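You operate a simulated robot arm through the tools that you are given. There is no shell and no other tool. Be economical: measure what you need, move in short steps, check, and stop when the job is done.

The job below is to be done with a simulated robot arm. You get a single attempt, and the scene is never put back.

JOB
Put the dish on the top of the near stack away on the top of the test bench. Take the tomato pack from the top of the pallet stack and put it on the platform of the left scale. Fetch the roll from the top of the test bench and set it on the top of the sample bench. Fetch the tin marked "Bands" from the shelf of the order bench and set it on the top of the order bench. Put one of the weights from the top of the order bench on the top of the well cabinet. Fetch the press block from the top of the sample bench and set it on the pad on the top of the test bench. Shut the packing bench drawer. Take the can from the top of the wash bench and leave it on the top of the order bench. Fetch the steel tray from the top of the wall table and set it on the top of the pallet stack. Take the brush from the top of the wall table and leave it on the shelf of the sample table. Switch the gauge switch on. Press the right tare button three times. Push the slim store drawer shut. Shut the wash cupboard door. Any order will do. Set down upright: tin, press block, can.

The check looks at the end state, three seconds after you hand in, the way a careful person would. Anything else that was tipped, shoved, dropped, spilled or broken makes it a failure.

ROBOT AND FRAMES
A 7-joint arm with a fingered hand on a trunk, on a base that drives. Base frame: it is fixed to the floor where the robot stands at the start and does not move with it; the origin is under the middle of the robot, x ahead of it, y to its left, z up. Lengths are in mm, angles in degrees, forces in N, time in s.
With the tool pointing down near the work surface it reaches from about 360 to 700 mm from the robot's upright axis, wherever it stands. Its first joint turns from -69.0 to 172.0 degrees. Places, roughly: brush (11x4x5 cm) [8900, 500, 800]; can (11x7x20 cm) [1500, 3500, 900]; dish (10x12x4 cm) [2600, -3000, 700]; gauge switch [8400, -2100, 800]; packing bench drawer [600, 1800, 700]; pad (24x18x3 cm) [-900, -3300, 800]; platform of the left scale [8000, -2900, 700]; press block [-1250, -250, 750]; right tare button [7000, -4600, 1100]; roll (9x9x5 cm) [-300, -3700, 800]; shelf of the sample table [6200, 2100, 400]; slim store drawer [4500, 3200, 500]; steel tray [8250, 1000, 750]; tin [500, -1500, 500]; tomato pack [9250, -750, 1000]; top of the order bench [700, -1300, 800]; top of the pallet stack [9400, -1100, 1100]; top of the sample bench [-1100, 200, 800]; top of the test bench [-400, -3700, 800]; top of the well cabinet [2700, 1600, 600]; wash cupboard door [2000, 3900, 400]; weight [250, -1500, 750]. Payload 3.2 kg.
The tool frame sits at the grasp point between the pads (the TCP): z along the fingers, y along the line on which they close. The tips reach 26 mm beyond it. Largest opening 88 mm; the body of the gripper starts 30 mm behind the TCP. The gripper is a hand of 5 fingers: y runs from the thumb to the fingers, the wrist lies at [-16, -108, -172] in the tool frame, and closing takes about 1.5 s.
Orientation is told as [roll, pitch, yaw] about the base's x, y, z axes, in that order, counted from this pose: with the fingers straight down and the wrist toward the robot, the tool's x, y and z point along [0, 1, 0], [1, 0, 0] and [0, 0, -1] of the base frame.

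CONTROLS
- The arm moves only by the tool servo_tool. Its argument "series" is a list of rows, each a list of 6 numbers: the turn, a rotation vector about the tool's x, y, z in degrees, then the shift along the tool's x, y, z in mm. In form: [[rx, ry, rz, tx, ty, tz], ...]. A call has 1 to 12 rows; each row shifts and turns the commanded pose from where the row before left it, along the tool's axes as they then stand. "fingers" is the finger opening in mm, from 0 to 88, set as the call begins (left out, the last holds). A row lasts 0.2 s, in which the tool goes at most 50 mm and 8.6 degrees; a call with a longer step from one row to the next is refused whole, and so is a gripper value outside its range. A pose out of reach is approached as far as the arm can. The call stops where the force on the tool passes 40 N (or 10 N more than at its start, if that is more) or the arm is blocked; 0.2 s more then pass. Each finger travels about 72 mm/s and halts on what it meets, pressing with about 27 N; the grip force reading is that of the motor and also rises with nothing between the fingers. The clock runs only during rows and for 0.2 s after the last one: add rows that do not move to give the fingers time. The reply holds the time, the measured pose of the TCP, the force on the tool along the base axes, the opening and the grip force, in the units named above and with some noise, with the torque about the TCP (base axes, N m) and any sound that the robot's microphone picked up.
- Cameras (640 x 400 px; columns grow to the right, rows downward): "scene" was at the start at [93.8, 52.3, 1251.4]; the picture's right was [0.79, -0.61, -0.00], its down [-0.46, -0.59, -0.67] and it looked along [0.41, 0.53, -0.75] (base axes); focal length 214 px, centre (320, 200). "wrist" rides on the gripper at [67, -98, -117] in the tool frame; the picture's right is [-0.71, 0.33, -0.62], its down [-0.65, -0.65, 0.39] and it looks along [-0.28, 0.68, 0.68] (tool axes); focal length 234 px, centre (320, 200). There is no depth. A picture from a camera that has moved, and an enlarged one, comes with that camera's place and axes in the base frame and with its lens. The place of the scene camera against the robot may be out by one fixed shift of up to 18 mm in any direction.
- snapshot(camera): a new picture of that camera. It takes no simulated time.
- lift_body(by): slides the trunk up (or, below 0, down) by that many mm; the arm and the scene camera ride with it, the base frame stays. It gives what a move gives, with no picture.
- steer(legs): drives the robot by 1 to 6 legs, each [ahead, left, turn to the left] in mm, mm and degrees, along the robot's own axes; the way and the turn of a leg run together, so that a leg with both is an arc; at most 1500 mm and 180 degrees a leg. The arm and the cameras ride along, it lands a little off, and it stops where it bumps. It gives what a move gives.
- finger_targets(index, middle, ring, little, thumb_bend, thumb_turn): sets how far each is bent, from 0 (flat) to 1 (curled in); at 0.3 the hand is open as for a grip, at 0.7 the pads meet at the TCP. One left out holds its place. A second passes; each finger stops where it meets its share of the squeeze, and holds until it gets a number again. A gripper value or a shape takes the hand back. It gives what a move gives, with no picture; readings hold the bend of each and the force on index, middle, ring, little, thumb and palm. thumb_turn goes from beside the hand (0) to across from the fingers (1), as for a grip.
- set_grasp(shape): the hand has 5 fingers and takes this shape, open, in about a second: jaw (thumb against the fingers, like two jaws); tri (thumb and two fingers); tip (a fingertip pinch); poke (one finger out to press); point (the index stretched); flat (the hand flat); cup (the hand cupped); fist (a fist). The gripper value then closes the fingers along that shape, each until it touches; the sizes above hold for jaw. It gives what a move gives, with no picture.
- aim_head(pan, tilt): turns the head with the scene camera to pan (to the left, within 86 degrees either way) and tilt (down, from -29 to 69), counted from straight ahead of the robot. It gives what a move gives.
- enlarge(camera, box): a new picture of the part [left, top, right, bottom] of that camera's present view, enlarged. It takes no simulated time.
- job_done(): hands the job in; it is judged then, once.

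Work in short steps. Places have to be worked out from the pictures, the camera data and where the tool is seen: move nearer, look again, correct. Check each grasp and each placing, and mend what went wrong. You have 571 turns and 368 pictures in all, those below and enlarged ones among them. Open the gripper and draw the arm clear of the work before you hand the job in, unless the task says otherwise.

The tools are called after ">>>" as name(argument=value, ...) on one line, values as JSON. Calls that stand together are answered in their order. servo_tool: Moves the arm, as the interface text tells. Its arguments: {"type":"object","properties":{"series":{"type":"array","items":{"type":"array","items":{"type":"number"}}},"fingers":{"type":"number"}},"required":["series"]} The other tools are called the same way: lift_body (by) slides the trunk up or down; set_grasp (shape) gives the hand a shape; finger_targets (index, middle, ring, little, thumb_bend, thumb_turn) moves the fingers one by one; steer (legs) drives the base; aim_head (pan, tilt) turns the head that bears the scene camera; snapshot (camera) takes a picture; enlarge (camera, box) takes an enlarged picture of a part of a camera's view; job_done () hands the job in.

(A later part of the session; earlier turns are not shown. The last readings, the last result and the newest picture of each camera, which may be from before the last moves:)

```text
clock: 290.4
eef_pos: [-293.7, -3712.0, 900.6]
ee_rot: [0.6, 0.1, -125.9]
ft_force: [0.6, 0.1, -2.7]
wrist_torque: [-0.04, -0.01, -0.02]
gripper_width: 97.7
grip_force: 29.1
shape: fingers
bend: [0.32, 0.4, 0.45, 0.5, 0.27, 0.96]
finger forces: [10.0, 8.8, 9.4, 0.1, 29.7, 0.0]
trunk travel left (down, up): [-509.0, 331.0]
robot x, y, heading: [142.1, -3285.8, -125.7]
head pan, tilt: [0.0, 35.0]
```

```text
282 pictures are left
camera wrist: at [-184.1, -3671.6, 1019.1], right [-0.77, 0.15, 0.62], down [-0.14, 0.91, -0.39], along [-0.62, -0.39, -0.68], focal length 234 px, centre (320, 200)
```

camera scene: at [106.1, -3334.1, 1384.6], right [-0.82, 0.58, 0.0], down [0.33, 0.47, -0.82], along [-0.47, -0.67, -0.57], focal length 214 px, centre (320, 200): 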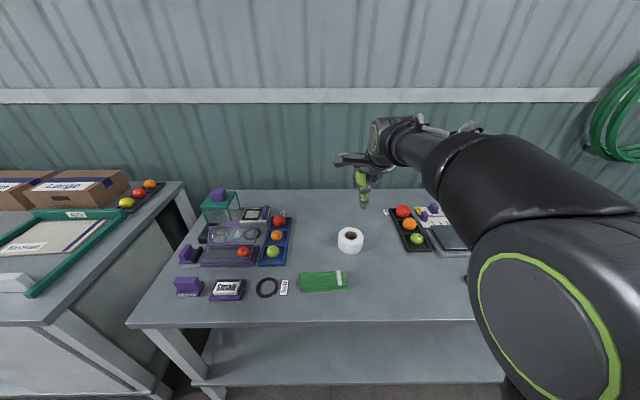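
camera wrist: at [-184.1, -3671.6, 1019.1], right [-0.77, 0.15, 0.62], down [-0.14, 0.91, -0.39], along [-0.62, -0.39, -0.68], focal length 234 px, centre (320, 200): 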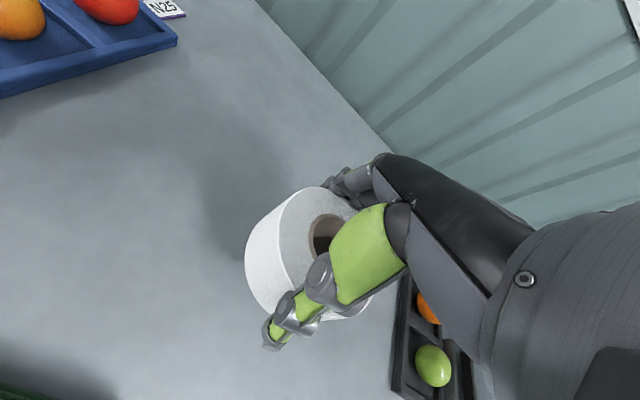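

Roll is held. Raise it and drive back to the sample bench.

>>> lift_body(by=200)

>>> steer(legs=[[-510, 0, 0], [0, -850, 0], [0, -850, 0], [0, 0, -90], [0, -1400, 0]])

>>> aim_head(pan=0, tilt=45)

>>> snapshot(camera="scene")

```text
clock: 292.5
eef_pos: [-294.2, -3712.2, 1101.1]
ee_rot: [0.5, 0.1, -125.9]
ft_force: [-0.4, -0.5, -1.5]
wrist_torque: [-0.01, 0.02, 0.05]
gripper_width: 97.6
grip_force: 29.3
shape: fingers
bend: [0.32, 0.4, 0.45, 0.5, 0.27, 0.96]
finger forces: [10.1, 8.8, 9.3, 0.1, 29.6, 0.0]
trunk travel left (down, up): [-709.0, 131.0]
robot x, y, heading: [142.0, -3284.2, -125.6]
head pan, tilt: [0.0, 35.0]
```

```text
clock: 314.1
eef_pos: [-614.1, -313.1, 1101.0]
ee_rot: [0.6, 0.0, 146.5]
ft_force: [-0.3, 0.5, -2.8]
wrist_torque: [0.0, 0.02, 0.01]
gripper_width: 96.8
grip_force: 27.7
shape: fingers
bend: [0.32, 0.4, 0.45, 0.5, 0.27, 0.96]
finger forces: [9.6, 8.5, 9.0, 0.0, 28.1, 0.0]
trunk travel left (down, up): [-709.0, 131.0]
robot x, y, heading: [-168.7, -727.2, 146.8]
head pan, tilt: [0.0, 35.0]
```

```text
clock: 314.8
eef_pos: [-614.2, -312.8, 1101.6]
ee_rot: [0.5, 0.1, 146.5]
ft_force: [-0.7, 0.6, -1.9]
wrist_torque: [-0.02, 0.01, 0.02]
gripper_width: 96.9
grip_force: 27.8
shape: fingers
bend: [0.32, 0.4, 0.45, 0.5, 0.27, 0.96]
finger forces: [9.6, 8.5, 9.1, 0.0, 28.1, 0.1]
trunk travel left (down, up): [-709.0, 131.0]
robot x, y, heading: [-168.5, -727.0, 147.1]
head pan, tilt: [0.0, 45.0]
```

```text
281 pictures are left
camera scene: at [-283.8, -666.4, 1379.8], right [0.55, 0.84, 0.0], down [0.59, -0.39, -0.71], along [-0.59, 0.39, -0.71], focal length 214 px, centre (320, 200)
```

scene: 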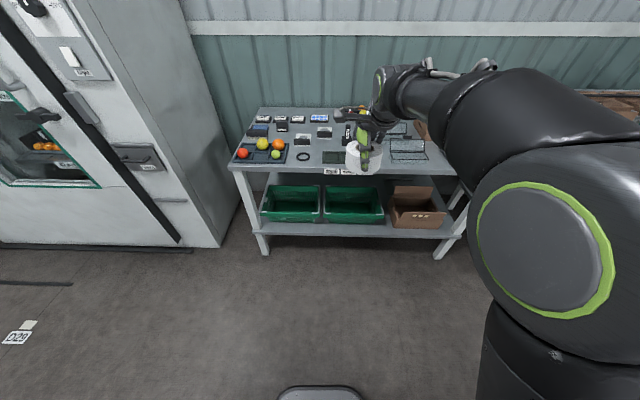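

>>> steer(legs=[[420, 0, -2]])

>>> snapshot(camera="scene")

>>> snapshot(camera="wrist")

```text
clock: 317.4
eef_pos: [-952.3, -62.0, 1101.0]
ee_rot: [0.5, 0.1, 144.6]
ft_force: [0.1, -0.1, -2.1]
wrist_torque: [-0.04, 0.03, -0.02]
gripper_width: 97.0
grip_force: 27.6
shape: fingers
bend: [0.32, 0.4, 0.45, 0.5, 0.27, 0.96]
finger forces: [9.6, 8.5, 9.0, 0.0, 28.2, 0.0]
trunk travel left (down, up): [-709.0, 131.0]
robot x, y, heading: [-518.1, -490.5, 145.0]
head pan, tilt: [0.0, 45.0]
```

```text
280 pictures are left
camera scene: at [-632.2, -425.9, 1379.7], right [0.57, 0.82, 0.0], down [0.58, -0.41, -0.71], along [-0.58, 0.41, -0.71], focal length 214 px, centre (320, 200)
```

scene: 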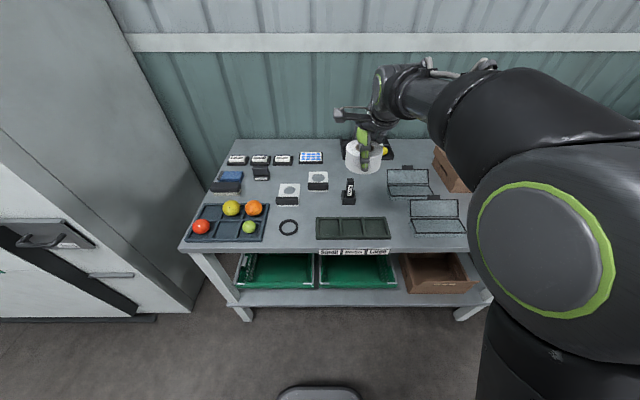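

```text
279 pictures are left
camera wrist: at [-910.7, -172.0, 1219.2], right [0.14, 0.77, 0.62], down [0.91, 0.15, -0.39], along [-0.4, 0.62, -0.68], focal length 234 px, centre (320, 200)
```

wrist: 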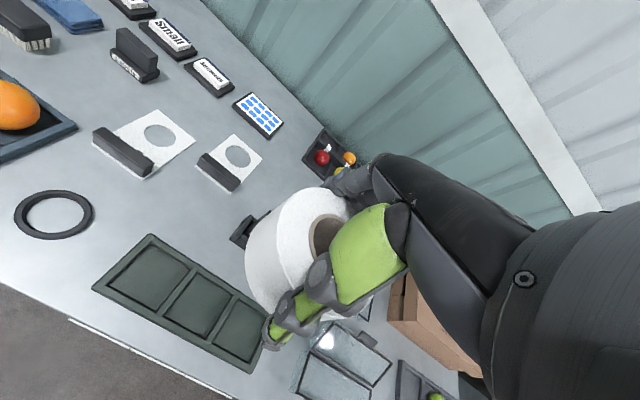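

Free gap: between the marker stand and the clear boxes, about (-1024,103). Drive the roll there and verify with the wrist camera.

>>> steer(legs=[[154, -94, 0]])

>>> snapshot(camera="wrist")

>>> snapshot(camera="scene")

```text
clock: 318.9
eef_pos: [-1023.0, 103.5, 1101.6]
ee_rot: [0.6, 0.0, 144.8]
ft_force: [0.0, 1.4, -3.1]
wrist_torque: [0.01, 0.04, 0.0]
gripper_width: 96.7
grip_force: 28.2
shape: fingers
bend: [0.32, 0.4, 0.45, 0.5, 0.27, 0.96]
finger forces: [9.8, 8.6, 9.2, 0.0, 28.1, 0.0]
trunk travel left (down, up): [-709.0, 131.0]
robot x, y, heading: [-592.7, -324.6, 145.0]
head pan, tilt: [0.0, 45.0]
```

```text
278 pictures are left
camera wrist: at [-983.1, -5.5, 1219.2], right [0.14, 0.77, 0.62], down [0.91, 0.15, -0.39], along [-0.4, 0.62, -0.68], focal length 234 px, centre (320, 200)
```

wrist: 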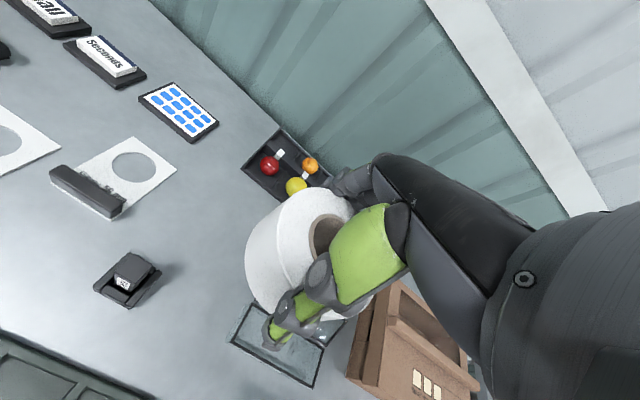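

```text
277 pictures are left
camera scene: at [-704.3, -259.1, 1379.7], right [0.57, 0.82, 0.0], down [0.58, -0.4, -0.71], along [-0.58, 0.4, -0.71], focal length 214 px, centre (320, 200)
```

scene: 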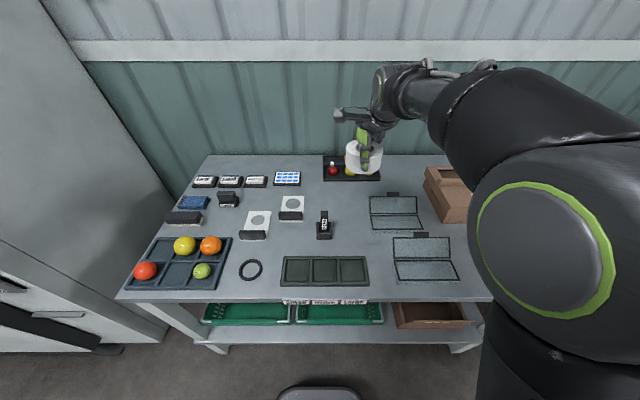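

Landing point computed; better 74 mm further in and 26 mm left, clear of everything. I use the arm for that, then lower.

>>> servo_tool(series=[[0, 0, 0, 13, 37, 0], [0, 0, 0, 13, 37, 0], [0, 0, 0, 0, 0, 0]])

>>> lift_body(by=-200)

>>> snapshot(camera="wrist")

```text
clock: 319.7
eef_pos: [-1099.4, 123.8, 1102.8]
ee_rot: [0.6, 0.0, 144.7]
ft_force: [-0.7, -0.5, -2.0]
wrist_torque: [0.0, 0.02, 0.0]
gripper_width: 96.7
grip_force: 27.4
shape: fingers
bend: [0.32, 0.4, 0.45, 0.5, 0.27, 0.96]
finger forces: [9.6, 8.5, 9.1, 0.0, 27.8, 0.0]
trunk travel left (down, up): [-709.0, 131.0]
robot x, y, heading: [-589.4, -326.8, 145.2]
head pan, tilt: [0.0, 45.0]
```

```text
clock: 321.9
eef_pos: [-1099.8, 123.2, 901.0]
ee_rot: [0.4, 0.0, 144.7]
ft_force: [-0.3, -0.1, -2.9]
wrist_torque: [-0.02, 0.02, 0.03]
gripper_width: 96.6
grip_force: 27.2
shape: fingers
bend: [0.32, 0.4, 0.45, 0.5, 0.27, 0.96]
finger forces: [9.6, 8.3, 9.1, 0.0, 27.7, 0.0]
trunk travel left (down, up): [-509.0, 331.0]
robot x, y, heading: [-592.4, -327.5, 145.1]
head pan, tilt: [0.0, 45.0]
```

```text
276 pictures are left
camera wrist: at [-1059.2, 14.7, 1019.1], right [0.14, 0.77, 0.62], down [0.91, 0.15, -0.39], along [-0.4, 0.62, -0.68], focal length 234 px, centre (320, 200)
```

wrist: 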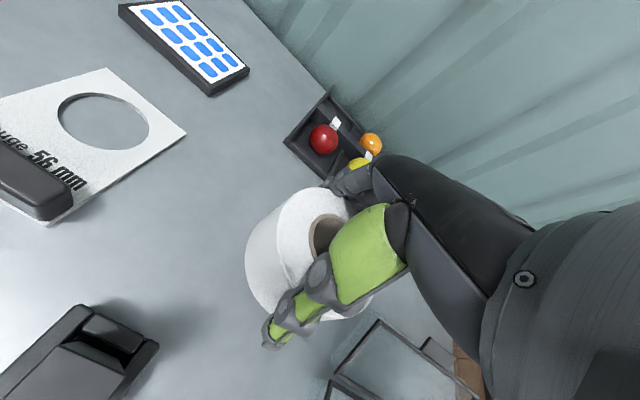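

Clear all round. Lower to contact.

>>> servo_tool(series=[[0, 0, 0, 0, 0, 15], [0, 0, 0, 0, 0, 15], [0, 0, 0, 0, 0, 10], [0, 0, 0, 0, 0, 4], [0, 0, 0, 0, 0, 4], [0, 0, 0, 0, 0, 3], [0, 0, 0, 0, 0, 3], [0, 0, 0, 0, 0, 3], [0, 0, 0, 0, 0, 3]])

```text
clock: 323.9
eef_pos: [-1100.1, 123.4, 844.6]
ee_rot: [0.5, -0.4, 144.7]
ft_force: [2.1, -0.5, 9.1]
wrist_torque: [0.19, 0.3, -0.03]
gripper_width: 97.0
grip_force: 28.6
shape: fingers
bend: [0.32, 0.4, 0.45, 0.5, 0.27, 0.96]
finger forces: [11.2, 8.5, 9.5, 0.0, 28.7, 0.0]
trunk travel left (down, up): [-509.0, 331.0]
robot x, y, heading: [-591.3, -325.0, 145.0]
head pan, tilt: [0.0, 45.0]
```

Contact. Open with all fingers and rise.

>>> finger_targets(index=0.12, middle=0.12, ring=0.12, little=0.12, thumb_bend=0.1)

>>> servo_tool(series=[[0, 0, 0, 0, 0, -15], [0, 0, 0, 0, 0, -40], [0, 0, 0, 0, 0, -50], [0, 0, 0, 0, 0, -50], [0, 0, 0, 0, 0, 0]])

>>> snapshot(camera="wrist")

```text
clock: 324.9
eef_pos: [-1100.6, 123.8, 841.4]
ee_rot: [0.5, 0.0, 144.7]
ft_force: [-0.4, 0.4, -0.4]
wrist_torque: [0.03, 0.05, -0.04]
gripper_width: 115.2
grip_force: 0.3
shape: fingers
bend: [0.12, 0.12, 0.12, 0.12, 0.1, 0.95]
finger forces: [0.0, 0.0, 0.0, 0.1, 0.6, 0.0]
trunk travel left (down, up): [-509.0, 331.0]
robot x, y, heading: [-592.3, -323.1, 145.1]
head pan, tilt: [0.0, 45.0]
```

```text
clock: 326.1
eef_pos: [-1081.9, 116.9, 985.9]
ee_rot: [0.6, 0.2, 144.7]
ft_force: [-0.8, 0.2, -0.5]
wrist_torque: [-0.01, 0.01, -0.01]
gripper_width: 115.3
grip_force: 0.1
shape: fingers
bend: [0.12, 0.12, 0.12, 0.12, 0.1, 0.95]
finger forces: [0.0, 0.1, 0.1, 0.0, 0.0, 0.0]
out of reach, approached as far as the arm can: row 4
trunk travel left (down, up): [-509.0, 331.0]
robot x, y, heading: [-594.1, -324.7, 145.1]
head pan, tilt: [0.0, 45.0]
```

```text
275 pictures are left
camera wrist: at [-1040.6, 8.1, 1104.0], right [0.14, 0.77, 0.62], down [0.91, 0.15, -0.39], along [-0.39, 0.61, -0.68], focal length 234 px, centre (320, 200)
```

wrist: 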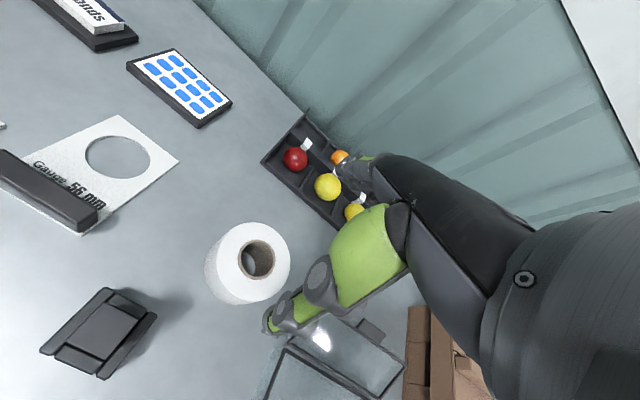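

Roll stands on the sample bench. Now move left above the left-hand items to identify the press block.

>>> lift_body(by=150)

>>> set_grasp(shape="jaw")

>>> steer(legs=[[-40, 360, 0]])

>>> snapshot(camera="wrist")

>>> snapshot(camera="scene")

```text
clock: 327.8
eef_pos: [-1081.2, 116.6, 1136.6]
ee_rot: [0.5, 0.0, 144.7]
ft_force: [-0.7, 0.3, 0.1]
wrist_torque: [-0.01, 0.03, -0.02]
gripper_width: 115.3
grip_force: 0.1
shape: fingers
bend: [0.12, 0.12, 0.12, 0.12, 0.1, 0.95]
finger forces: [0.0, 0.0, 0.0, 0.0, 0.1, 0.1]
trunk travel left (down, up): [-659.0, 181.0]
robot x, y, heading: [-588.5, -325.8, 145.3]
head pan, tilt: [0.0, 45.0]
```

```text
clock: 328.7
eef_pos: [-1081.7, 116.3, 1138.1]
ee_rot: [0.5, -0.1, 144.7]
ft_force: [-0.1, -0.4, 0.5]
wrist_torque: [-0.01, -0.01, -0.04]
gripper_width: 88.0
grip_force: 0.1
shape: jaw
bend: [0.3, 0.3, 0.3, 0.3, 0.3, 0.97]
finger forces: [0.0, 0.1, 0.0, 0.1, 0.0, 0.0]
trunk travel left (down, up): [-659.0, 181.0]
robot x, y, heading: [-589.9, -325.4, 145.3]
head pan, tilt: [0.0, 45.0]
```

```text
clock: 331.1
eef_pos: [-1252.7, -197.0, 1137.1]
ee_rot: [0.3, 0.0, 144.3]
ft_force: [0.8, 0.2, 0.2]
wrist_torque: [-0.01, -0.03, 0.03]
gripper_width: 88.0
grip_force: 0.0
shape: jaw
bend: [0.3, 0.3, 0.3, 0.3, 0.3, 0.97]
finger forces: [0.0, 0.1, 0.1, 0.0, 0.1, 0.0]
trunk travel left (down, up): [-659.0, 181.0]
robot x, y, heading: [-768.6, -644.3, 144.8]
head pan, tilt: [0.0, 45.0]
```

```text
274 pictures are left
camera wrist: at [-1212.3, -307.5, 1255.2], right [0.15, 0.77, 0.62], down [0.91, 0.14, -0.39], along [-0.39, 0.62, -0.68], focal length 234 px, centre (320, 200)
```

wrist: 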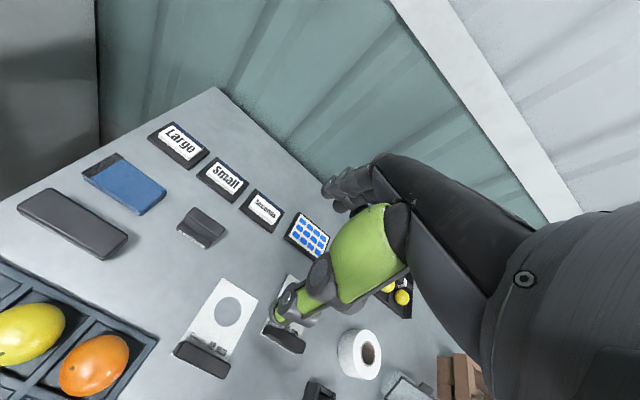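

```text
273 pictures are left
camera scene: at [-878.8, -576.7, 1329.8], right [0.58, 0.82, 0.0], down [0.58, -0.41, -0.71], along [-0.58, 0.41, -0.71], focal length 214 px, centre (320, 200)
```

scene: 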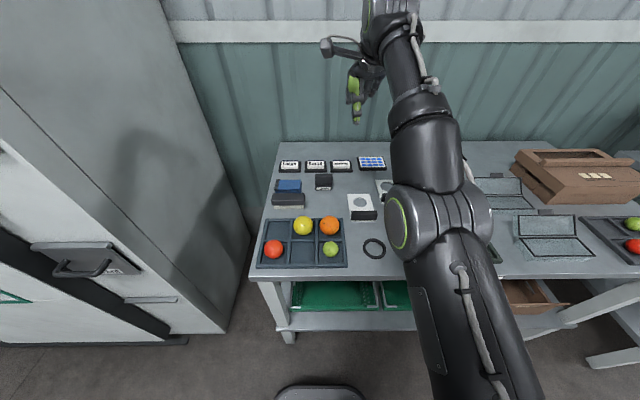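

>>> enlarge(camera="wrist", box=[150, 180, 260, 270])

>>> enlarge(camera="scene", box=[260, 150, 400, 230])

```text
4.44 times, centred on (205, 225) of wrist
camera zoom: at [-1212.3, -307.5, 1255.2], right [0.15, 0.77, 0.62], down [0.91, 0.14, -0.39], along [-0.39, 0.62, -0.68], focal length 1041 px, centre (831, 89)
```

zoom: 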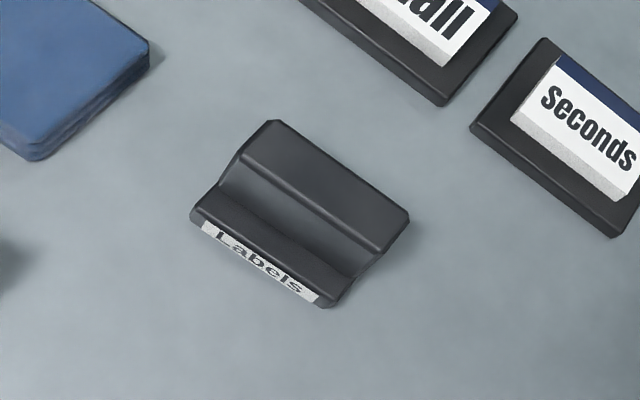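

```text
4.57 times, centred on (330, 190) of scene
camera zoom: at [-878.8, -576.7, 1329.8], right [0.58, 0.82, 0.0], down [0.58, -0.41, -0.71], along [-0.58, 0.41, -0.71], focal length 980 px, centre (274, 246)
```

zoom: 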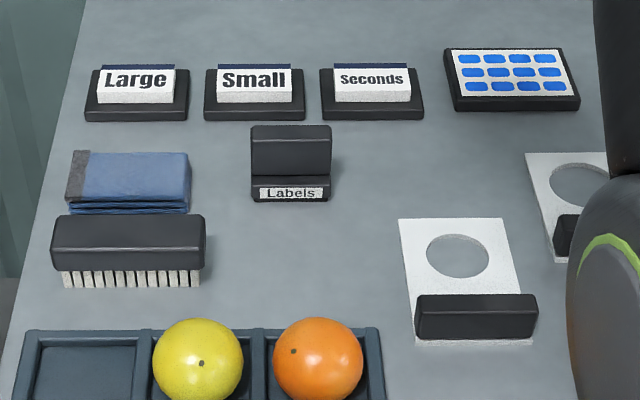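

The "Labels" piece is a base with an upright grip fin — a press block. Move over it and view closer.

>>> steer(legs=[[90, 69, 0]])

>>> lift_body(by=-180)

>>> enlarge(camera="wrist", box=[160, 150, 400, 350])

>>> enlarge(camera="scene", box=[270, 120, 430, 220])

```text
clock: 332.3
eef_pos: [-1367.1, -200.2, 1137.4]
ee_rot: [0.4, 0.0, 144.2]
ft_force: [0.4, 0.6, 0.3]
wrist_torque: [0.03, -0.02, -0.02]
gripper_width: 87.6
grip_force: 0.0
shape: jaw
bend: [0.3, 0.3, 0.3, 0.3, 0.3, 0.97]
finger forces: [0.0, 0.1, 0.1, 0.0, 0.0, 0.1]
trunk travel left (down, up): [-659.0, 181.0]
robot x, y, heading: [-878.8, -642.1, 144.6]
head pan, tilt: [0.0, 45.0]
```

```text
clock: 334.3
eef_pos: [-1365.9, -200.6, 958.1]
ee_rot: [0.5, 0.0, 144.2]
ft_force: [-0.2, 0.5, 0.9]
wrist_torque: [0.0, -0.02, -0.01]
gripper_width: 87.7
grip_force: 0.1
shape: jaw
bend: [0.3, 0.3, 0.3, 0.3, 0.3, 0.97]
finger forces: [0.0, 0.0, 0.0, 0.0, 0.1, 0.0]
trunk travel left (down, up): [-479.0, 361.0]
robot x, y, heading: [-882.9, -648.9, 144.8]
head pan, tilt: [0.0, 45.0]
```

```text
2.00 times, centred on (280, 250) of wrist
camera zoom: at [-1325.4, -309.8, 1075.5], right [0.15, 0.77, 0.62], down [0.91, 0.14, -0.39], along [-0.39, 0.62, -0.68], focal length 468 px, centre (400, 100)
```

zoom: 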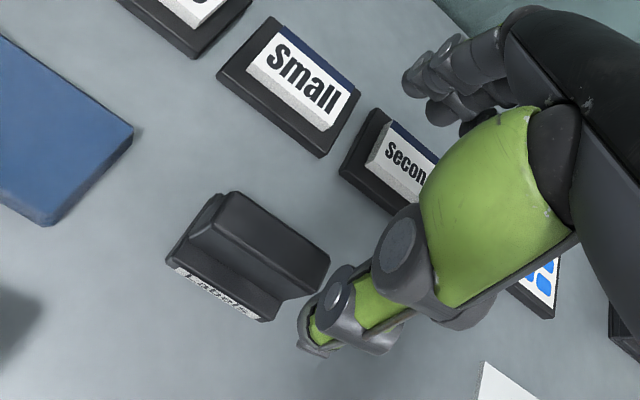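

```text
4.00 times, centred on (350, 170) of scene
camera zoom: at [-992.2, -579.3, 1149.8], right [0.58, 0.82, 0.0], down [0.58, -0.41, -0.71], along [-0.58, 0.41, -0.71], focal length 858 px, centre (200, 320)
```

zoom: 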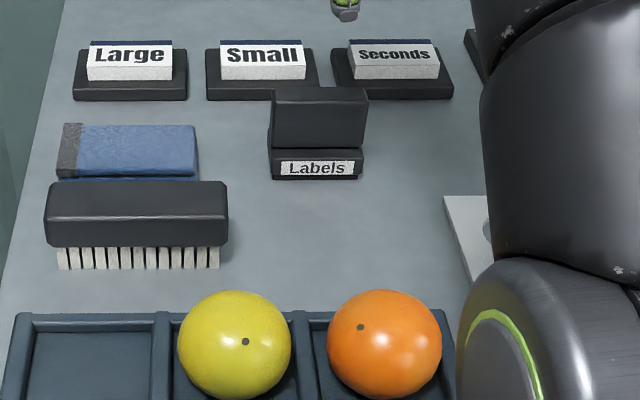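

Fin top at ≈(-1366,-207,850). I set opening 50, nudge, and descend to just over it.

>>> servo_tool(series=[[0, 0, 0, 6, -4, 20], [0, 0, 0, 0, 0, 30], [0, 0, 0, 0, 0, 20], [0, 0, 0, 0, 0, 0], [0, 0, 0, 0, 0, 0]], fingers=52)

>>> snapshot(camera="wrist")

```text
clock: 335.5
eef_pos: [-1393.4, -193.2, 902.7]
ee_rot: [0.3, 0.1, 144.3]
ft_force: [0.0, 0.4, 0.2]
wrist_torque: [0.0, 0.0, -0.03]
gripper_width: 52.4
grip_force: 0.0
shape: jaw
bend: [0.46, 0.39, 0.72, 0.45, 0.09, 0.99]
finger forces: [0.1, 0.1, 0.1, 0.0, 0.0, 0.1]
out of reach, approached as far as the arm can: row 1, 2, 3
trunk travel left (down, up): [-479.0, 361.0]
robot x, y, heading: [-882.3, -648.4, 144.5]
head pan, tilt: [0.0, 45.0]
```

```text
268 pictures are left
camera wrist: at [-1352.4, -303.0, 1020.6], right [0.15, 0.77, 0.62], down [0.91, 0.14, -0.39], along [-0.39, 0.62, -0.68], focal length 234 px, centre (320, 200)
```

wrist: 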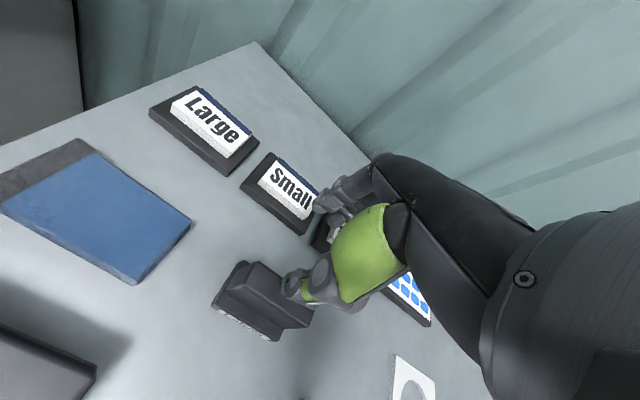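

The arm had been reach-limited and drifted forward; bring it back 30 mm.

>>> servo_tool(series=[[0, 0, 0, -4, -30, 0], [0, 0, 0, 0, 0, 0], [0, 0, 0, 0, 0, 0]])

>>> snapshot(camera="wrist")

```text
clock: 336.3
eef_pos: [-1387.7, -194.4, 913.6]
ee_rot: [0.5, 0.1, 144.3]
ft_force: [0.0, -0.8, 0.2]
wrist_torque: [0.01, -0.01, -0.03]
gripper_width: 52.5
grip_force: 0.0
shape: jaw
bend: [0.46, 0.39, 0.72, 0.45, 0.09, 0.99]
finger forces: [0.0, 0.0, 0.0, 0.0, 0.0, 0.0]
out of reach, approached as far as the arm can: row 1
trunk travel left (down, up): [-479.0, 361.0]
robot x, y, heading: [-880.8, -646.0, 144.7]
head pan, tilt: [0.0, 45.0]
```

```text
267 pictures are left
camera wrist: at [-1347.2, -304.5, 1032.1], right [0.15, 0.77, 0.62], down [0.91, 0.14, -0.39], along [-0.39, 0.62, -0.68], focal length 234 px, centre (320, 200)
```

wrist: 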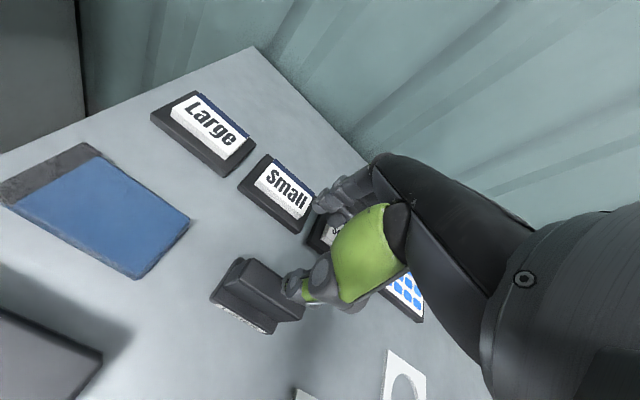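

>>> servo_tool(series=[[0, 0, 0, 0, -30, 0], [0, 0, 0, 0, 0, 0], [0, 0, 0, 0, 0, 0]])

```text
clock: 337.1
eef_pos: [-1385.4, -201.3, 926.3]
ee_rot: [0.5, 0.2, 144.2]
ft_force: [0.9, 0.2, 0.5]
wrist_torque: [-0.02, -0.03, -0.01]
gripper_width: 52.5
grip_force: 0.1
shape: jaw
bend: [0.46, 0.39, 0.72, 0.45, 0.09, 0.99]
finger forces: [0.0, 0.1, 0.0, 0.0, 0.0, 0.0]
out of reach, approached as far as the arm can: row 1
trunk travel left (down, up): [-479.0, 361.0]
robot x, y, heading: [-879.0, -640.8, 144.4]
head pan, tilt: [0.0, 45.0]
```

>>> servo_tool(series=[[0, 0, 0, 0, -30, 30], [0, 0, 0, 0, 0, 0], [0, 0, 0, 0, 0, 0]])

```text
clock: 337.9
eef_pos: [-1391.4, -203.0, 916.4]
ee_rot: [0.4, 0.2, 144.2]
ft_force: [-0.9, -0.2, 0.7]
wrist_torque: [0.0, 0.03, -0.01]
gripper_width: 52.2
grip_force: 0.0
shape: jaw
bend: [0.46, 0.39, 0.72, 0.45, 0.09, 0.99]
finger forces: [0.0, 0.0, 0.0, 0.0, 0.1, 0.1]
out of reach, approached as far as the arm can: row 1
trunk travel left (down, up): [-479.0, 361.0]
robot x, y, heading: [-878.7, -645.2, 144.6]
head pan, tilt: [0.0, 45.0]
```

>>> servo_tool(series=[[0, 0, 0, 0, -40, -10], [0, 0, 0, 0, -40, 0], [0, 0, 0, 0, 0, 0], [0, 0, 0, 0, 0, 0]])

```text
clock: 338.9
eef_pos: [-1379.6, -222.3, 952.5]
ee_rot: [0.5, 0.2, 144.2]
ft_force: [-0.1, -0.1, -0.8]
wrist_torque: [-0.02, 0.02, -0.02]
gripper_width: 52.7
grip_force: 0.0
shape: jaw
bend: [0.46, 0.39, 0.72, 0.45, 0.09, 0.99]
finger forces: [0.0, 0.0, 0.0, 0.1, 0.1, 0.0]
out of reach, approached as far as the arm can: row 1, 2
trunk travel left (down, up): [-479.0, 361.0]
robot x, y, heading: [-878.0, -642.6, 144.7]
head pan, tilt: [0.0, 45.0]
```

>>> servo_tool(series=[[0, 0, 0, 0, -40, -40], [0, 0, 0, 0, -40, -40], [0, 0, 0, 0, -20, 0], [0, 0, 0, 0, 0, 0], [0, 0, 0, 0, 0, 0]])

```text
refused: row 1 steps farther than a row can; nothing moved
```

>>> servo_tool(series=[[0, 0, 0, 0, -30, -30], [0, 0, 0, 0, -30, -30], [0, 0, 0, 0, -30, -30], [0, 0, 0, 0, 0, 0], [0, 0, 0, 0, 0, 0]])

```text
clock: 340.1
eef_pos: [-1319.4, -270.7, 1055.5]
ee_rot: [0.4, 0.2, 144.3]
ft_force: [0.3, 0.3, -0.1]
wrist_torque: [0.02, 0.02, -0.02]
gripper_width: 52.3
grip_force: 0.0
shape: jaw
bend: [0.46, 0.39, 0.72, 0.45, 0.09, 0.99]
finger forces: [0.0, 0.0, 0.1, 0.0, 0.0, 0.0]
out of reach, approached as far as the arm can: row 1, 2, 3
trunk travel left (down, up): [-479.0, 361.0]
robot x, y, heading: [-877.1, -642.8, 144.7]
head pan, tilt: [0.0, 45.0]
```

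>>> servo_tool(series=[[0, 0, 0, -20, 40, 0], [0, 0, 0, -20, 40, 0], [0, 0, 0, 0, 40, 0], [0, 0, 0, 0, 0, 0], [0, 0, 0, 0, 0, 0]])

>>> snapshot(camera="scene")

```text
clock: 341.3
eef_pos: [-1333.4, -196.8, 999.5]
ee_rot: [0.5, 0.0, 144.1]
ft_force: [0.9, -0.1, 0.5]
wrist_torque: [-0.01, -0.03, 0.01]
gripper_width: 52.0
grip_force: 0.1
shape: jaw
bend: [0.46, 0.39, 0.72, 0.45, 0.09, 0.99]
finger forces: [0.1, 0.0, 0.0, 0.1, 0.1, 0.0]
out of reach, approached as far as the arm can: row 1, 2, 3
trunk travel left (down, up): [-479.0, 361.0]
robot x, y, heading: [-880.4, -647.3, 144.6]
head pan, tilt: [0.0, 45.0]
```

```text
266 pictures are left
camera scene: at [-992.3, -579.1, 1149.8], right [0.58, 0.82, 0.0], down [0.58, -0.41, -0.71], along [-0.58, 0.41, -0.71], focal length 214 px, centre (320, 200)
```

scene: 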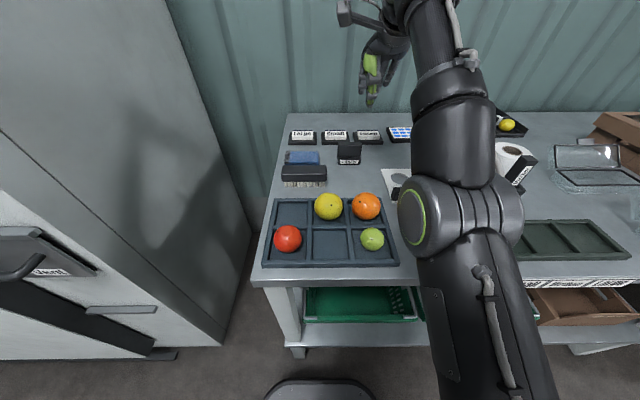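

The arm got into an awkward stretched pose. I'll back the robot off, raise the trunk, and bring the tool back to its usual pose (lower and nearer relative to the trunk).

>>> lift_body(by=250)

>>> steer(legs=[[-350, 0, 0]])

>>> servo_tool(series=[[0, 0, 0, -20, 0, 40], [0, 0, 0, -20, 0, 40], [0, 0, 0, -20, 0, 40], [0, 0, 0, 0, 0, 40], [0, 0, 0, 0, 0, 0], [0, 0, 0, 0, 0, 0]])

```text
clock: 343.9
eef_pos: [-1332.5, -197.1, 1250.1]
ee_rot: [0.5, 0.0, 144.2]
ft_force: [-0.3, 0.6, 0.4]
wrist_torque: [0.02, -0.02, 0.0]
gripper_width: 52.5
grip_force: 0.0
shape: jaw
bend: [0.46, 0.39, 0.72, 0.45, 0.09, 0.99]
finger forces: [0.1, 0.0, 0.0, 0.0, 0.0, 0.0]
trunk travel left (down, up): [-729.0, 111.0]
robot x, y, heading: [-877.9, -644.1, 144.2]
head pan, tilt: [0.0, 45.0]
```

```text
clock: 346.1
eef_pos: [-1047.8, -397.0, 1250.3]
ee_rot: [0.5, 0.0, 143.9]
ft_force: [0.4, 0.3, 0.1]
wrist_torque: [-0.02, 0.04, 0.0]
gripper_width: 52.7
grip_force: 0.0
shape: jaw
bend: [0.46, 0.39, 0.72, 0.45, 0.09, 0.99]
finger forces: [0.1, 0.1, 0.1, 0.0, 0.0, 0.1]
trunk travel left (down, up): [-729.0, 111.0]
robot x, y, heading: [-596.9, -846.2, 144.6]
head pan, tilt: [0.0, 45.0]
```

```text
clock: 347.5
eef_pos: [-1065.6, -308.0, 1122.2]
ee_rot: [0.6, 0.2, 144.0]
ft_force: [-0.1, -0.1, -0.8]
wrist_torque: [-0.04, 0.01, -0.01]
gripper_width: 52.2
grip_force: 0.1
shape: jaw
bend: [0.46, 0.39, 0.72, 0.45, 0.09, 0.99]
finger forces: [0.0, 0.0, 0.0, 0.0, 0.0, 0.0]
out of reach, approached as far as the arm can: row 1, 2, 3, 4
trunk travel left (down, up): [-729.0, 111.0]
robot x, y, heading: [-599.6, -849.6, 144.7]
head pan, tilt: [0.0, 45.0]
```

>>> servo_tool(series=[[0, 0, 0, 0, -40, 0], [0, 0, 0, 0, -40, 0], [0, 0, 0, 0, -40, 0], [0, 0, 0, 0, 0, 0], [0, 0, 0, 0, 0, 0]])

```text
clock: 348.7
eef_pos: [-1053.1, -312.4, 1153.6]
ee_rot: [0.4, 0.1, 144.0]
ft_force: [-0.5, -0.2, -0.7]
wrist_torque: [0.02, 0.03, 0.01]
gripper_width: 52.4
grip_force: 0.1
shape: jaw
bend: [0.46, 0.39, 0.72, 0.45, 0.09, 0.99]
finger forces: [0.0, 0.0, 0.0, 0.1, 0.0, 0.0]
out of reach, approached as far as the arm can: row 1, 2, 3
trunk travel left (down, up): [-729.0, 111.0]
robot x, y, heading: [-597.7, -846.4, 144.5]
head pan, tilt: [0.0, 45.0]
```

The commanded pose lies far beyond reach; pull it in with larger moves until the arm follows.

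>>> servo_tool(series=[[0, 0, 0, 0, -40, 20], [0, 0, 0, 0, -40, 20], [0, 0, 0, 0, -40, 20], [0, 0, 0, 0, -40, 20], [0, 0, 0, 0, -40, 20], [0, 0, 0, 0, 0, 0]])

```text
clock: 350.1
eef_pos: [-1053.5, -312.2, 1155.9]
ee_rot: [0.4, 0.1, 144.1]
ft_force: [0.3, 0.8, -0.5]
wrist_torque: [0.03, -0.01, -0.02]
gripper_width: 52.7
grip_force: 0.1
shape: jaw
bend: [0.46, 0.39, 0.72, 0.45, 0.09, 0.99]
finger forces: [0.0, 0.0, 0.0, 0.0, 0.0, 0.0]
out of reach, approached as far as the arm can: row 1, 2, 3, 4, 5
trunk travel left (down, up): [-729.0, 111.0]
robot x, y, heading: [-598.6, -846.1, 144.5]
head pan, tilt: [0.0, 45.0]
```

>>> servo_tool(series=[[0, 0, 0, 0, -40, 20], [0, 0, 0, 0, -40, 20], [0, 0, 0, 0, -40, 20], [0, 0, 0, 0, -40, 20], [0, 0, 0, 0, 0, 0]])

```text
clock: 351.3
eef_pos: [-1052.0, -311.5, 1154.9]
ee_rot: [0.5, 0.2, 144.0]
ft_force: [0.7, -0.4, -0.1]
wrist_torque: [0.01, 0.01, -0.01]
gripper_width: 52.7
grip_force: 0.1
shape: jaw
bend: [0.46, 0.39, 0.72, 0.45, 0.09, 0.99]
finger forces: [0.0, 0.0, 0.0, 0.0, 0.0, 0.1]
out of reach, approached as far as the arm can: row 1, 2, 3, 4
trunk travel left (down, up): [-729.0, 111.0]
robot x, y, heading: [-596.7, -845.4, 144.6]
head pan, tilt: [0.0, 45.0]
```

It behaves like a straight-elbow singularity. Tilting the fingers forward moves the wrist toward the robot and should bend the elbow again.

>>> servo_tool(series=[[-8, 0, 0, 0, 0, 0], [-8, 0, 0, 0, 0, 0], [-8, 0, 0, 0, 0, 0], [-8, 0, 0, 0, 0, 0], [0, 0, 0, 0, 0, 0], [0, 0, 0, 0, 0, 0]])

```text
clock: 352.7
eef_pos: [-1125.1, -253.7, 1189.8]
ee_rot: [0.6, -32.0, 143.8]
ft_force: [0.1, 0.6, 1.0]
wrist_torque: [0.0, 0.04, 0.03]
gripper_width: 52.2
grip_force: 0.2
shape: jaw
bend: [0.46, 0.39, 0.72, 0.45, 0.09, 0.99]
finger forces: [0.0, 0.0, 0.0, 0.1, 0.0, 0.0]
out of reach, approached as far as the arm can: row 1, 2, 3, 4
trunk travel left (down, up): [-729.0, 111.0]
robot x, y, heading: [-595.3, -846.9, 144.7]
head pan, tilt: [0.0, 45.0]
```

>>> servo_tool(series=[[8, 0, 0, 0, -45, 18], [8, 0, 0, 0, -45, 18], [8, 0, 0, 0, -45, 18], [8, 0, 0, 0, -45, 18], [0, 0, 0, 0, -45, 20], [0, 0, 0, 0, -45, 20], [0, 0, 0, 0, -45, 20], [0, 0, 0, 0, -45, 20], [0, 0, 0, 0, 0, 0]])

```text
clock: 354.7
eef_pos: [-1065.2, -282.6, 1072.4]
ee_rot: [0.5, 0.1, 144.1]
ft_force: [0.7, -0.5, -0.5]
wrist_torque: [0.01, -0.01, 0.03]
gripper_width: 52.3
grip_force: 0.1
shape: jaw
bend: [0.46, 0.39, 0.72, 0.45, 0.09, 0.99]
finger forces: [0.0, 0.0, 0.0, 0.0, 0.0, 0.0]
out of reach, approached as far as the arm can: row 1, 2, 3, 4, 5, 6, 7, 8
trunk travel left (down, up): [-729.0, 111.0]
robot x, y, heading: [-601.8, -845.9, 144.7]
head pan, tilt: [0.0, 45.0]
```

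>>> servo_tool(series=[[0, 0, 0, 3, 0, 0], [0, 0, 0, -3, 0, 0], [0, 0, 0, 3, 0, 0], [0, 0, 0, -3, 0, 0], [0, 0, 0, 3, 0, 0], [0, 0, 0, -3, 0, 0], [0, 0, 0, 3, 0, 0], [0, 0, 0, -3, 0, 0], [0, 0, 0, 3, 0, 0], [0, 0, 0, -3, 0, 0]])

>>> snapshot(camera="scene")

```text
clock: 356.9
eef_pos: [-1066.2, -282.9, 1071.0]
ee_rot: [0.5, 0.1, 144.0]
ft_force: [-0.4, -1.0, -0.8]
wrist_torque: [0.04, 0.01, -0.05]
gripper_width: 52.4
grip_force: 0.0
shape: jaw
bend: [0.46, 0.39, 0.72, 0.45, 0.09, 0.99]
finger forces: [0.1, 0.0, 0.0, 0.0, 0.0, 0.0]
trunk travel left (down, up): [-729.0, 111.0]
robot x, y, heading: [-595.5, -846.6, 144.7]
head pan, tilt: [0.0, 45.0]
```

```text
265 pictures are left
camera scene: at [-708.5, -780.2, 1399.8], right [0.58, 0.81, 0.0], down [0.58, -0.41, -0.71], along [-0.58, 0.41, -0.71], focal length 214 px, centre (320, 200)
```

scene: 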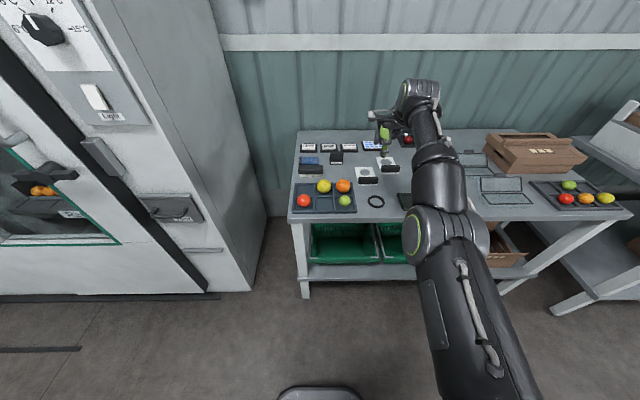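

>>> servo_tool(series=[[0, 0, 0, -40, -25, 0], [0, 0, 0, -40, -25, 0], [0, 0, 0, -40, -25, 0], [0, 0, 0, -40, -25, 0], [0, 0, 0, -40, -25, 0], [0, 0, 0, 0, 0, 0]])

```text
clock: 358.3
eef_pos: [-881.5, -147.9, 1084.7]
ee_rot: [0.5, 0.1, 144.2]
ft_force: [-0.5, -0.7, -1.1]
wrist_torque: [0.02, 0.01, 0.01]
gripper_width: 52.6
grip_force: 0.2
shape: jaw
bend: [0.46, 0.39, 0.72, 0.45, 0.09, 0.99]
finger forces: [0.0, 0.1, 0.0, 0.0, 0.0, 0.0]
out of reach, approached as far as the arm can: row 1, 2, 3, 4, 5
trunk travel left (down, up): [-729.0, 111.0]
robot x, y, heading: [-597.2, -846.5, 144.5]
head pan, tilt: [0.0, 45.0]
```

>>> servo_tool(series=[[0, 0, 0, 25, -42, 0], [0, 0, 0, 25, -42, 0], [0, 0, 0, 25, -42, 0], [0, 0, 0, 25, -42, 0], [0, 0, 0, 25, -42, 0], [0, 0, 0, 25, -42, 0], [0, 0, 0, 25, -42, 0], [0, 0, 0, 0, 0, 0]])

```text
clock: 360.1
eef_pos: [-871.4, -194.7, 1198.3]
ee_rot: [0.5, 0.2, 144.0]
ft_force: [-0.5, 0.6, 0.2]
wrist_torque: [-0.01, -0.01, -0.01]
gripper_width: 52.6
grip_force: 0.1
shape: jaw
bend: [0.46, 0.39, 0.72, 0.45, 0.09, 0.99]
finger forces: [0.1, 0.0, 0.0, 0.1, 0.0, 0.0]
out of reach, approached as far as the arm can: row 1, 2, 3, 4, 5, 6, 7
trunk travel left (down, up): [-729.0, 111.0]
robot x, y, heading: [-598.2, -849.2, 144.6]
head pan, tilt: [0.0, 45.0]
```

>>> aim_head(pan=-30, tilt=25)

>>> snapshot(camera="scene")

```text
clock: 361.1
eef_pos: [-871.0, -195.5, 1199.2]
ee_rot: [0.5, 0.1, 144.0]
ft_force: [0.1, -0.1, -0.6]
wrist_torque: [0.01, -0.04, 0.01]
gripper_width: 52.4
grip_force: 0.0
shape: jaw
bend: [0.46, 0.39, 0.72, 0.45, 0.09, 0.99]
finger forces: [0.0, 0.0, 0.0, 0.1, 0.1, 0.1]
trunk travel left (down, up): [-729.0, 111.0]
robot x, y, heading: [-600.1, -846.5, 144.3]
head pan, tilt: [-30.0, 25.0]
```

```text
264 pictures are left
camera scene: at [-680.8, -743.9, 1430.3], right [0.91, 0.41, 0.0], down [0.18, -0.39, -0.91], along [-0.38, 0.82, -0.42], focal length 214 px, centre (320, 200)
```

scene: 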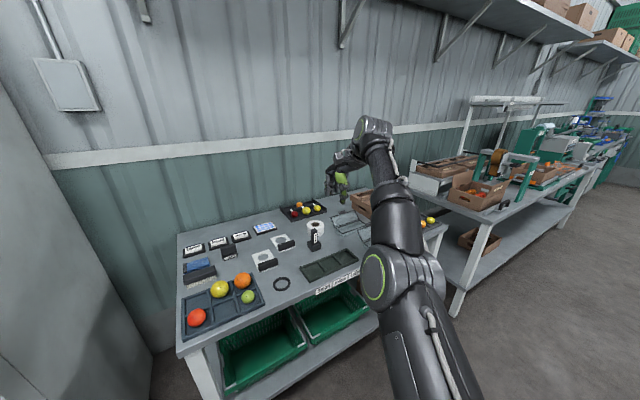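

The arm is fully straight and the solver can't bend it. A gentle push of the fist against a rigid wall will bend the elbow; the free wall right of the test bench serves. First swing the hand ahead and drive there.

>>> servo_tool(series=[[0, 0, 0, 40, 20, 0], [0, 0, 0, 40, 20, 0], [0, 0, 0, 40, 20, 0], [0, 0, 0, 40, 20, 0], [0, 0, 0, 40, 10, 0], [0, 0, 0, 0, 0, 0]])

>>> set_grasp(shape="fist")

>>> steer(legs=[[-300, 0, 0], [0, 600, 0], [0, 0, 90], [700, 250, 0]])

>>> aim_head(pan=0, tilt=30)

>>> snapshot(camera="scene")

```text
clock: 362.5
eef_pos: [-1044.2, -323.0, 1184.0]
ee_rot: [0.5, 0.0, 144.0]
ft_force: [0.0, -0.8, -0.3]
wrist_torque: [0.0, 0.03, -0.01]
gripper_width: 52.3
grip_force: 0.0
shape: jaw
bend: [0.46, 0.39, 0.72, 0.45, 0.09, 0.99]
finger forces: [0.0, 0.1, 0.1, 0.0, 0.0, 0.0]
out of reach, approached as far as the arm can: row 2, 3, 4, 5
trunk travel left (down, up): [-729.0, 111.0]
robot x, y, heading: [-595.8, -846.4, 144.5]
head pan, tilt: [-30.0, 25.0]
```

```text
clock: 363.4
eef_pos: [-1044.7, -324.1, 1183.7]
ee_rot: [0.5, 0.0, 144.0]
ft_force: [0.1, 0.0, 0.0]
wrist_torque: [0.0, 0.01, 0.02]
gripper_width: 0.0
grip_force: 0.1
shape: fist
bend: [1.0, 1.0, 1.0, 1.0, 0.99, 0.84]
finger forces: [0.0, 0.0, 0.1, 0.1, 0.0, 0.0]
trunk travel left (down, up): [-729.0, 111.0]
robot x, y, heading: [-598.4, -845.1, 144.3]
head pan, tilt: [-30.0, 25.0]
```

```text
clock: 375.8
eef_pos: [-1375.3, -2677.2, 1183.9]
ee_rot: [0.4, 0.1, -124.2]
ft_force: [-0.3, 0.2, -0.1]
wrist_torque: [0.0, -0.01, -0.03]
gripper_width: 0.2
grip_force: 0.0
shape: fist
bend: [1.0, 1.0, 1.0, 1.0, 0.99, 0.84]
finger forces: [0.1, 0.0, 0.0, 0.1, 0.0, 0.0]
trunk travel left (down, up): [-729.0, 111.0]
robot x, y, heading: [-864.1, -2217.6, -123.8]
head pan, tilt: [-30.0, 25.0]
```

```text
clock: 376.8
eef_pos: [-1375.1, -2676.9, 1183.4]
ee_rot: [0.5, 0.0, -124.3]
ft_force: [-0.2, 0.9, 0.2]
wrist_torque: [-0.01, 0.0, 0.0]
gripper_width: 0.0
grip_force: 0.1
shape: fist
bend: [1.0, 1.0, 1.0, 1.0, 0.99, 0.84]
finger forces: [0.0, 0.1, 0.1, 0.0, 0.1, 0.0]
trunk travel left (down, up): [-729.0, 111.0]
robot x, y, heading: [-866.2, -2214.4, -123.8]
head pan, tilt: [0.0, 30.0]
```

```text
263 pictures are left
camera scene: at [-946.6, -2341.4, 1422.4], right [-0.83, 0.56, 0.0], down [0.28, 0.41, -0.87], along [-0.48, -0.72, -0.5], focal length 214 px, centre (320, 200)
```

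scene: 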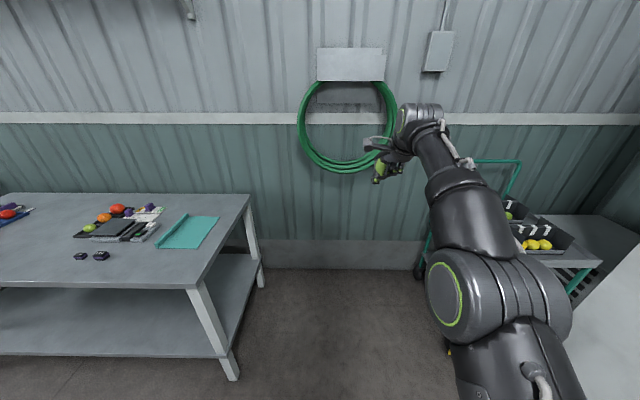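

Hose ahead at that height; lower the trunk so the fist meets bare wall below it, then approach.

>>> lift_body(by=-400)

>>> steer(legs=[[450, 0, 0]])

>>> snapshot(camera="scene")

```text
clock: 380.6
eef_pos: [-1374.3, -2678.5, 783.3]
ee_rot: [0.4, 0.0, -124.3]
ft_force: [-0.2, -0.7, -0.2]
wrist_torque: [0.01, 0.0, 0.04]
gripper_width: 0.0
grip_force: 0.1
shape: fist
bend: [1.0, 1.0, 1.0, 1.0, 0.99, 0.84]
finger forces: [0.0, 0.0, 0.1, 0.0, 0.1, 0.0]
trunk travel left (down, up): [-329.0, 511.0]
robot x, y, heading: [-862.4, -2218.9, -124.0]
head pan, tilt: [0.0, 30.0]
```

```text
clock: 383.3
eef_pos: [-1622.1, -3055.1, 784.3]
ee_rot: [0.4, 0.0, -123.9]
ft_force: [0.6, 0.3, -0.9]
wrist_torque: [0.0, -0.03, 0.02]
gripper_width: 0.0
grip_force: 0.0
shape: fist
bend: [1.0, 1.0, 1.0, 1.0, 0.99, 0.84]
finger forces: [0.0, 0.0, 0.0, 0.0, 0.1, 0.0]
trunk travel left (down, up): [-329.0, 511.0]
robot x, y, heading: [-1114.7, -2589.8, -123.3]
head pan, tilt: [0.0, 30.0]
```

```text
262 pictures are left
camera scene: at [-1196.1, -2716.5, 1022.3], right [-0.83, 0.55, 0.0], down [0.28, 0.42, -0.87], along [-0.48, -0.72, -0.5], focal length 214 px, centre (320, 200)
```

scene: 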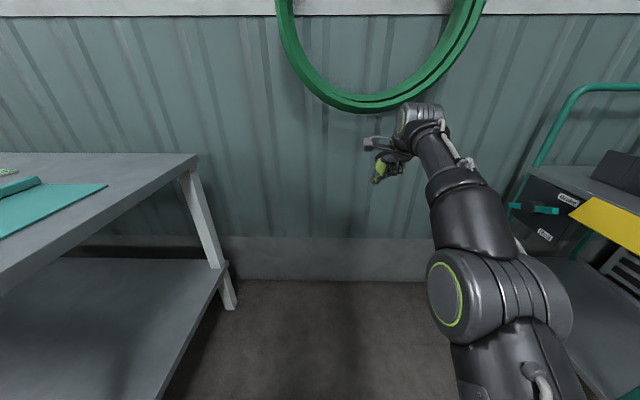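

>>> steer(legs=[[220, 0, 0]])

>>> servo_tool(series=[[0, 0, 0, 0, -20, 0], [0, 0, 0, 0, -20, 0], [0, 0, 0, 0, 0, 0]])

```text
clock: 385.0
eef_pos: [-1736.9, -3224.8, 781.3]
ee_rot: [0.4, 1.0, -124.1]
ft_force: [6.7, 8.8, -4.4]
wrist_torque: [-1.57, 1.05, -0.24]
gripper_width: 0.0
grip_force: 0.1
shape: fist
bend: [1.0, 1.0, 1.0, 1.0, 0.99, 0.84]
finger forces: [0.1, 0.0, 0.0, 0.0, 0.1, 0.0]
trunk travel left (down, up): [-329.0, 511.0]
robot x, y, heading: [-1229.9, -2761.1, -124.2]
head pan, tilt: [0.0, 30.0]
stopped in leg 1: the force on the tool passed its limit at 172 N (the readings are from after the stop); the commanded pose is now the measured one
```

```text
clock: 385.8
eef_pos: [-1715.3, -3192.2, 780.7]
ee_rot: [0.4, 0.9, -124.0]
ft_force: [-0.4, -1.1, 0.1]
wrist_torque: [0.03, -0.04, -0.02]
gripper_width: 0.0
grip_force: 0.0
shape: fist
bend: [1.0, 1.0, 1.0, 1.0, 0.99, 0.84]
finger forces: [0.0, 0.1, 0.1, 0.1, 0.0, 0.1]
trunk travel left (down, up): [-329.0, 511.0]
robot x, y, heading: [-1231.6, -2759.6, -123.8]
head pan, tilt: [0.0, 30.0]
```

The trick worked: the arm retracts again. Bring it to the normal working pose.

>>> servo_tool(series=[[0, 0, 0, 0, -40, 10], [0, 0, 0, 0, -40, 20], [0, 0, 0, 0, -20, 40], [0, 0, 0, 0, 0, 40], [0, 0, 0, 0, 0, 20], [0, 0, 0, 0, 0, 0]])

>>> set_grasp(shape="jaw")

```text
clock: 387.2
eef_pos: [-1657.5, -3108.4, 652.7]
ee_rot: [0.4, 1.0, -124.1]
ft_force: [0.5, 0.3, -0.8]
wrist_torque: [0.01, 0.01, 0.03]
gripper_width: 0.0
grip_force: 0.0
shape: fist
bend: [1.0, 1.0, 1.0, 1.0, 0.99, 0.84]
finger forces: [0.0, 0.0, 0.0, 0.1, 0.0, 0.1]
trunk travel left (down, up): [-329.0, 511.0]
robot x, y, heading: [-1230.5, -2761.9, -123.7]
head pan, tilt: [0.0, 30.0]
```

```text
clock: 388.1
eef_pos: [-1657.5, -3107.3, 652.0]
ee_rot: [0.4, 1.1, -124.1]
ft_force: [-0.8, 0.3, -0.1]
wrist_torque: [-0.05, -0.03, 0.02]
gripper_width: 88.0
grip_force: 0.0
shape: jaw
bend: [0.3, 0.3, 0.3, 0.3, 0.3, 0.97]
finger forces: [0.0, 0.1, 0.1, 0.0, 0.0, 0.0]
trunk travel left (down, up): [-329.0, 511.0]
robot x, y, heading: [-1233.2, -2763.2, -123.8]
head pan, tilt: [0.0, 30.0]
```

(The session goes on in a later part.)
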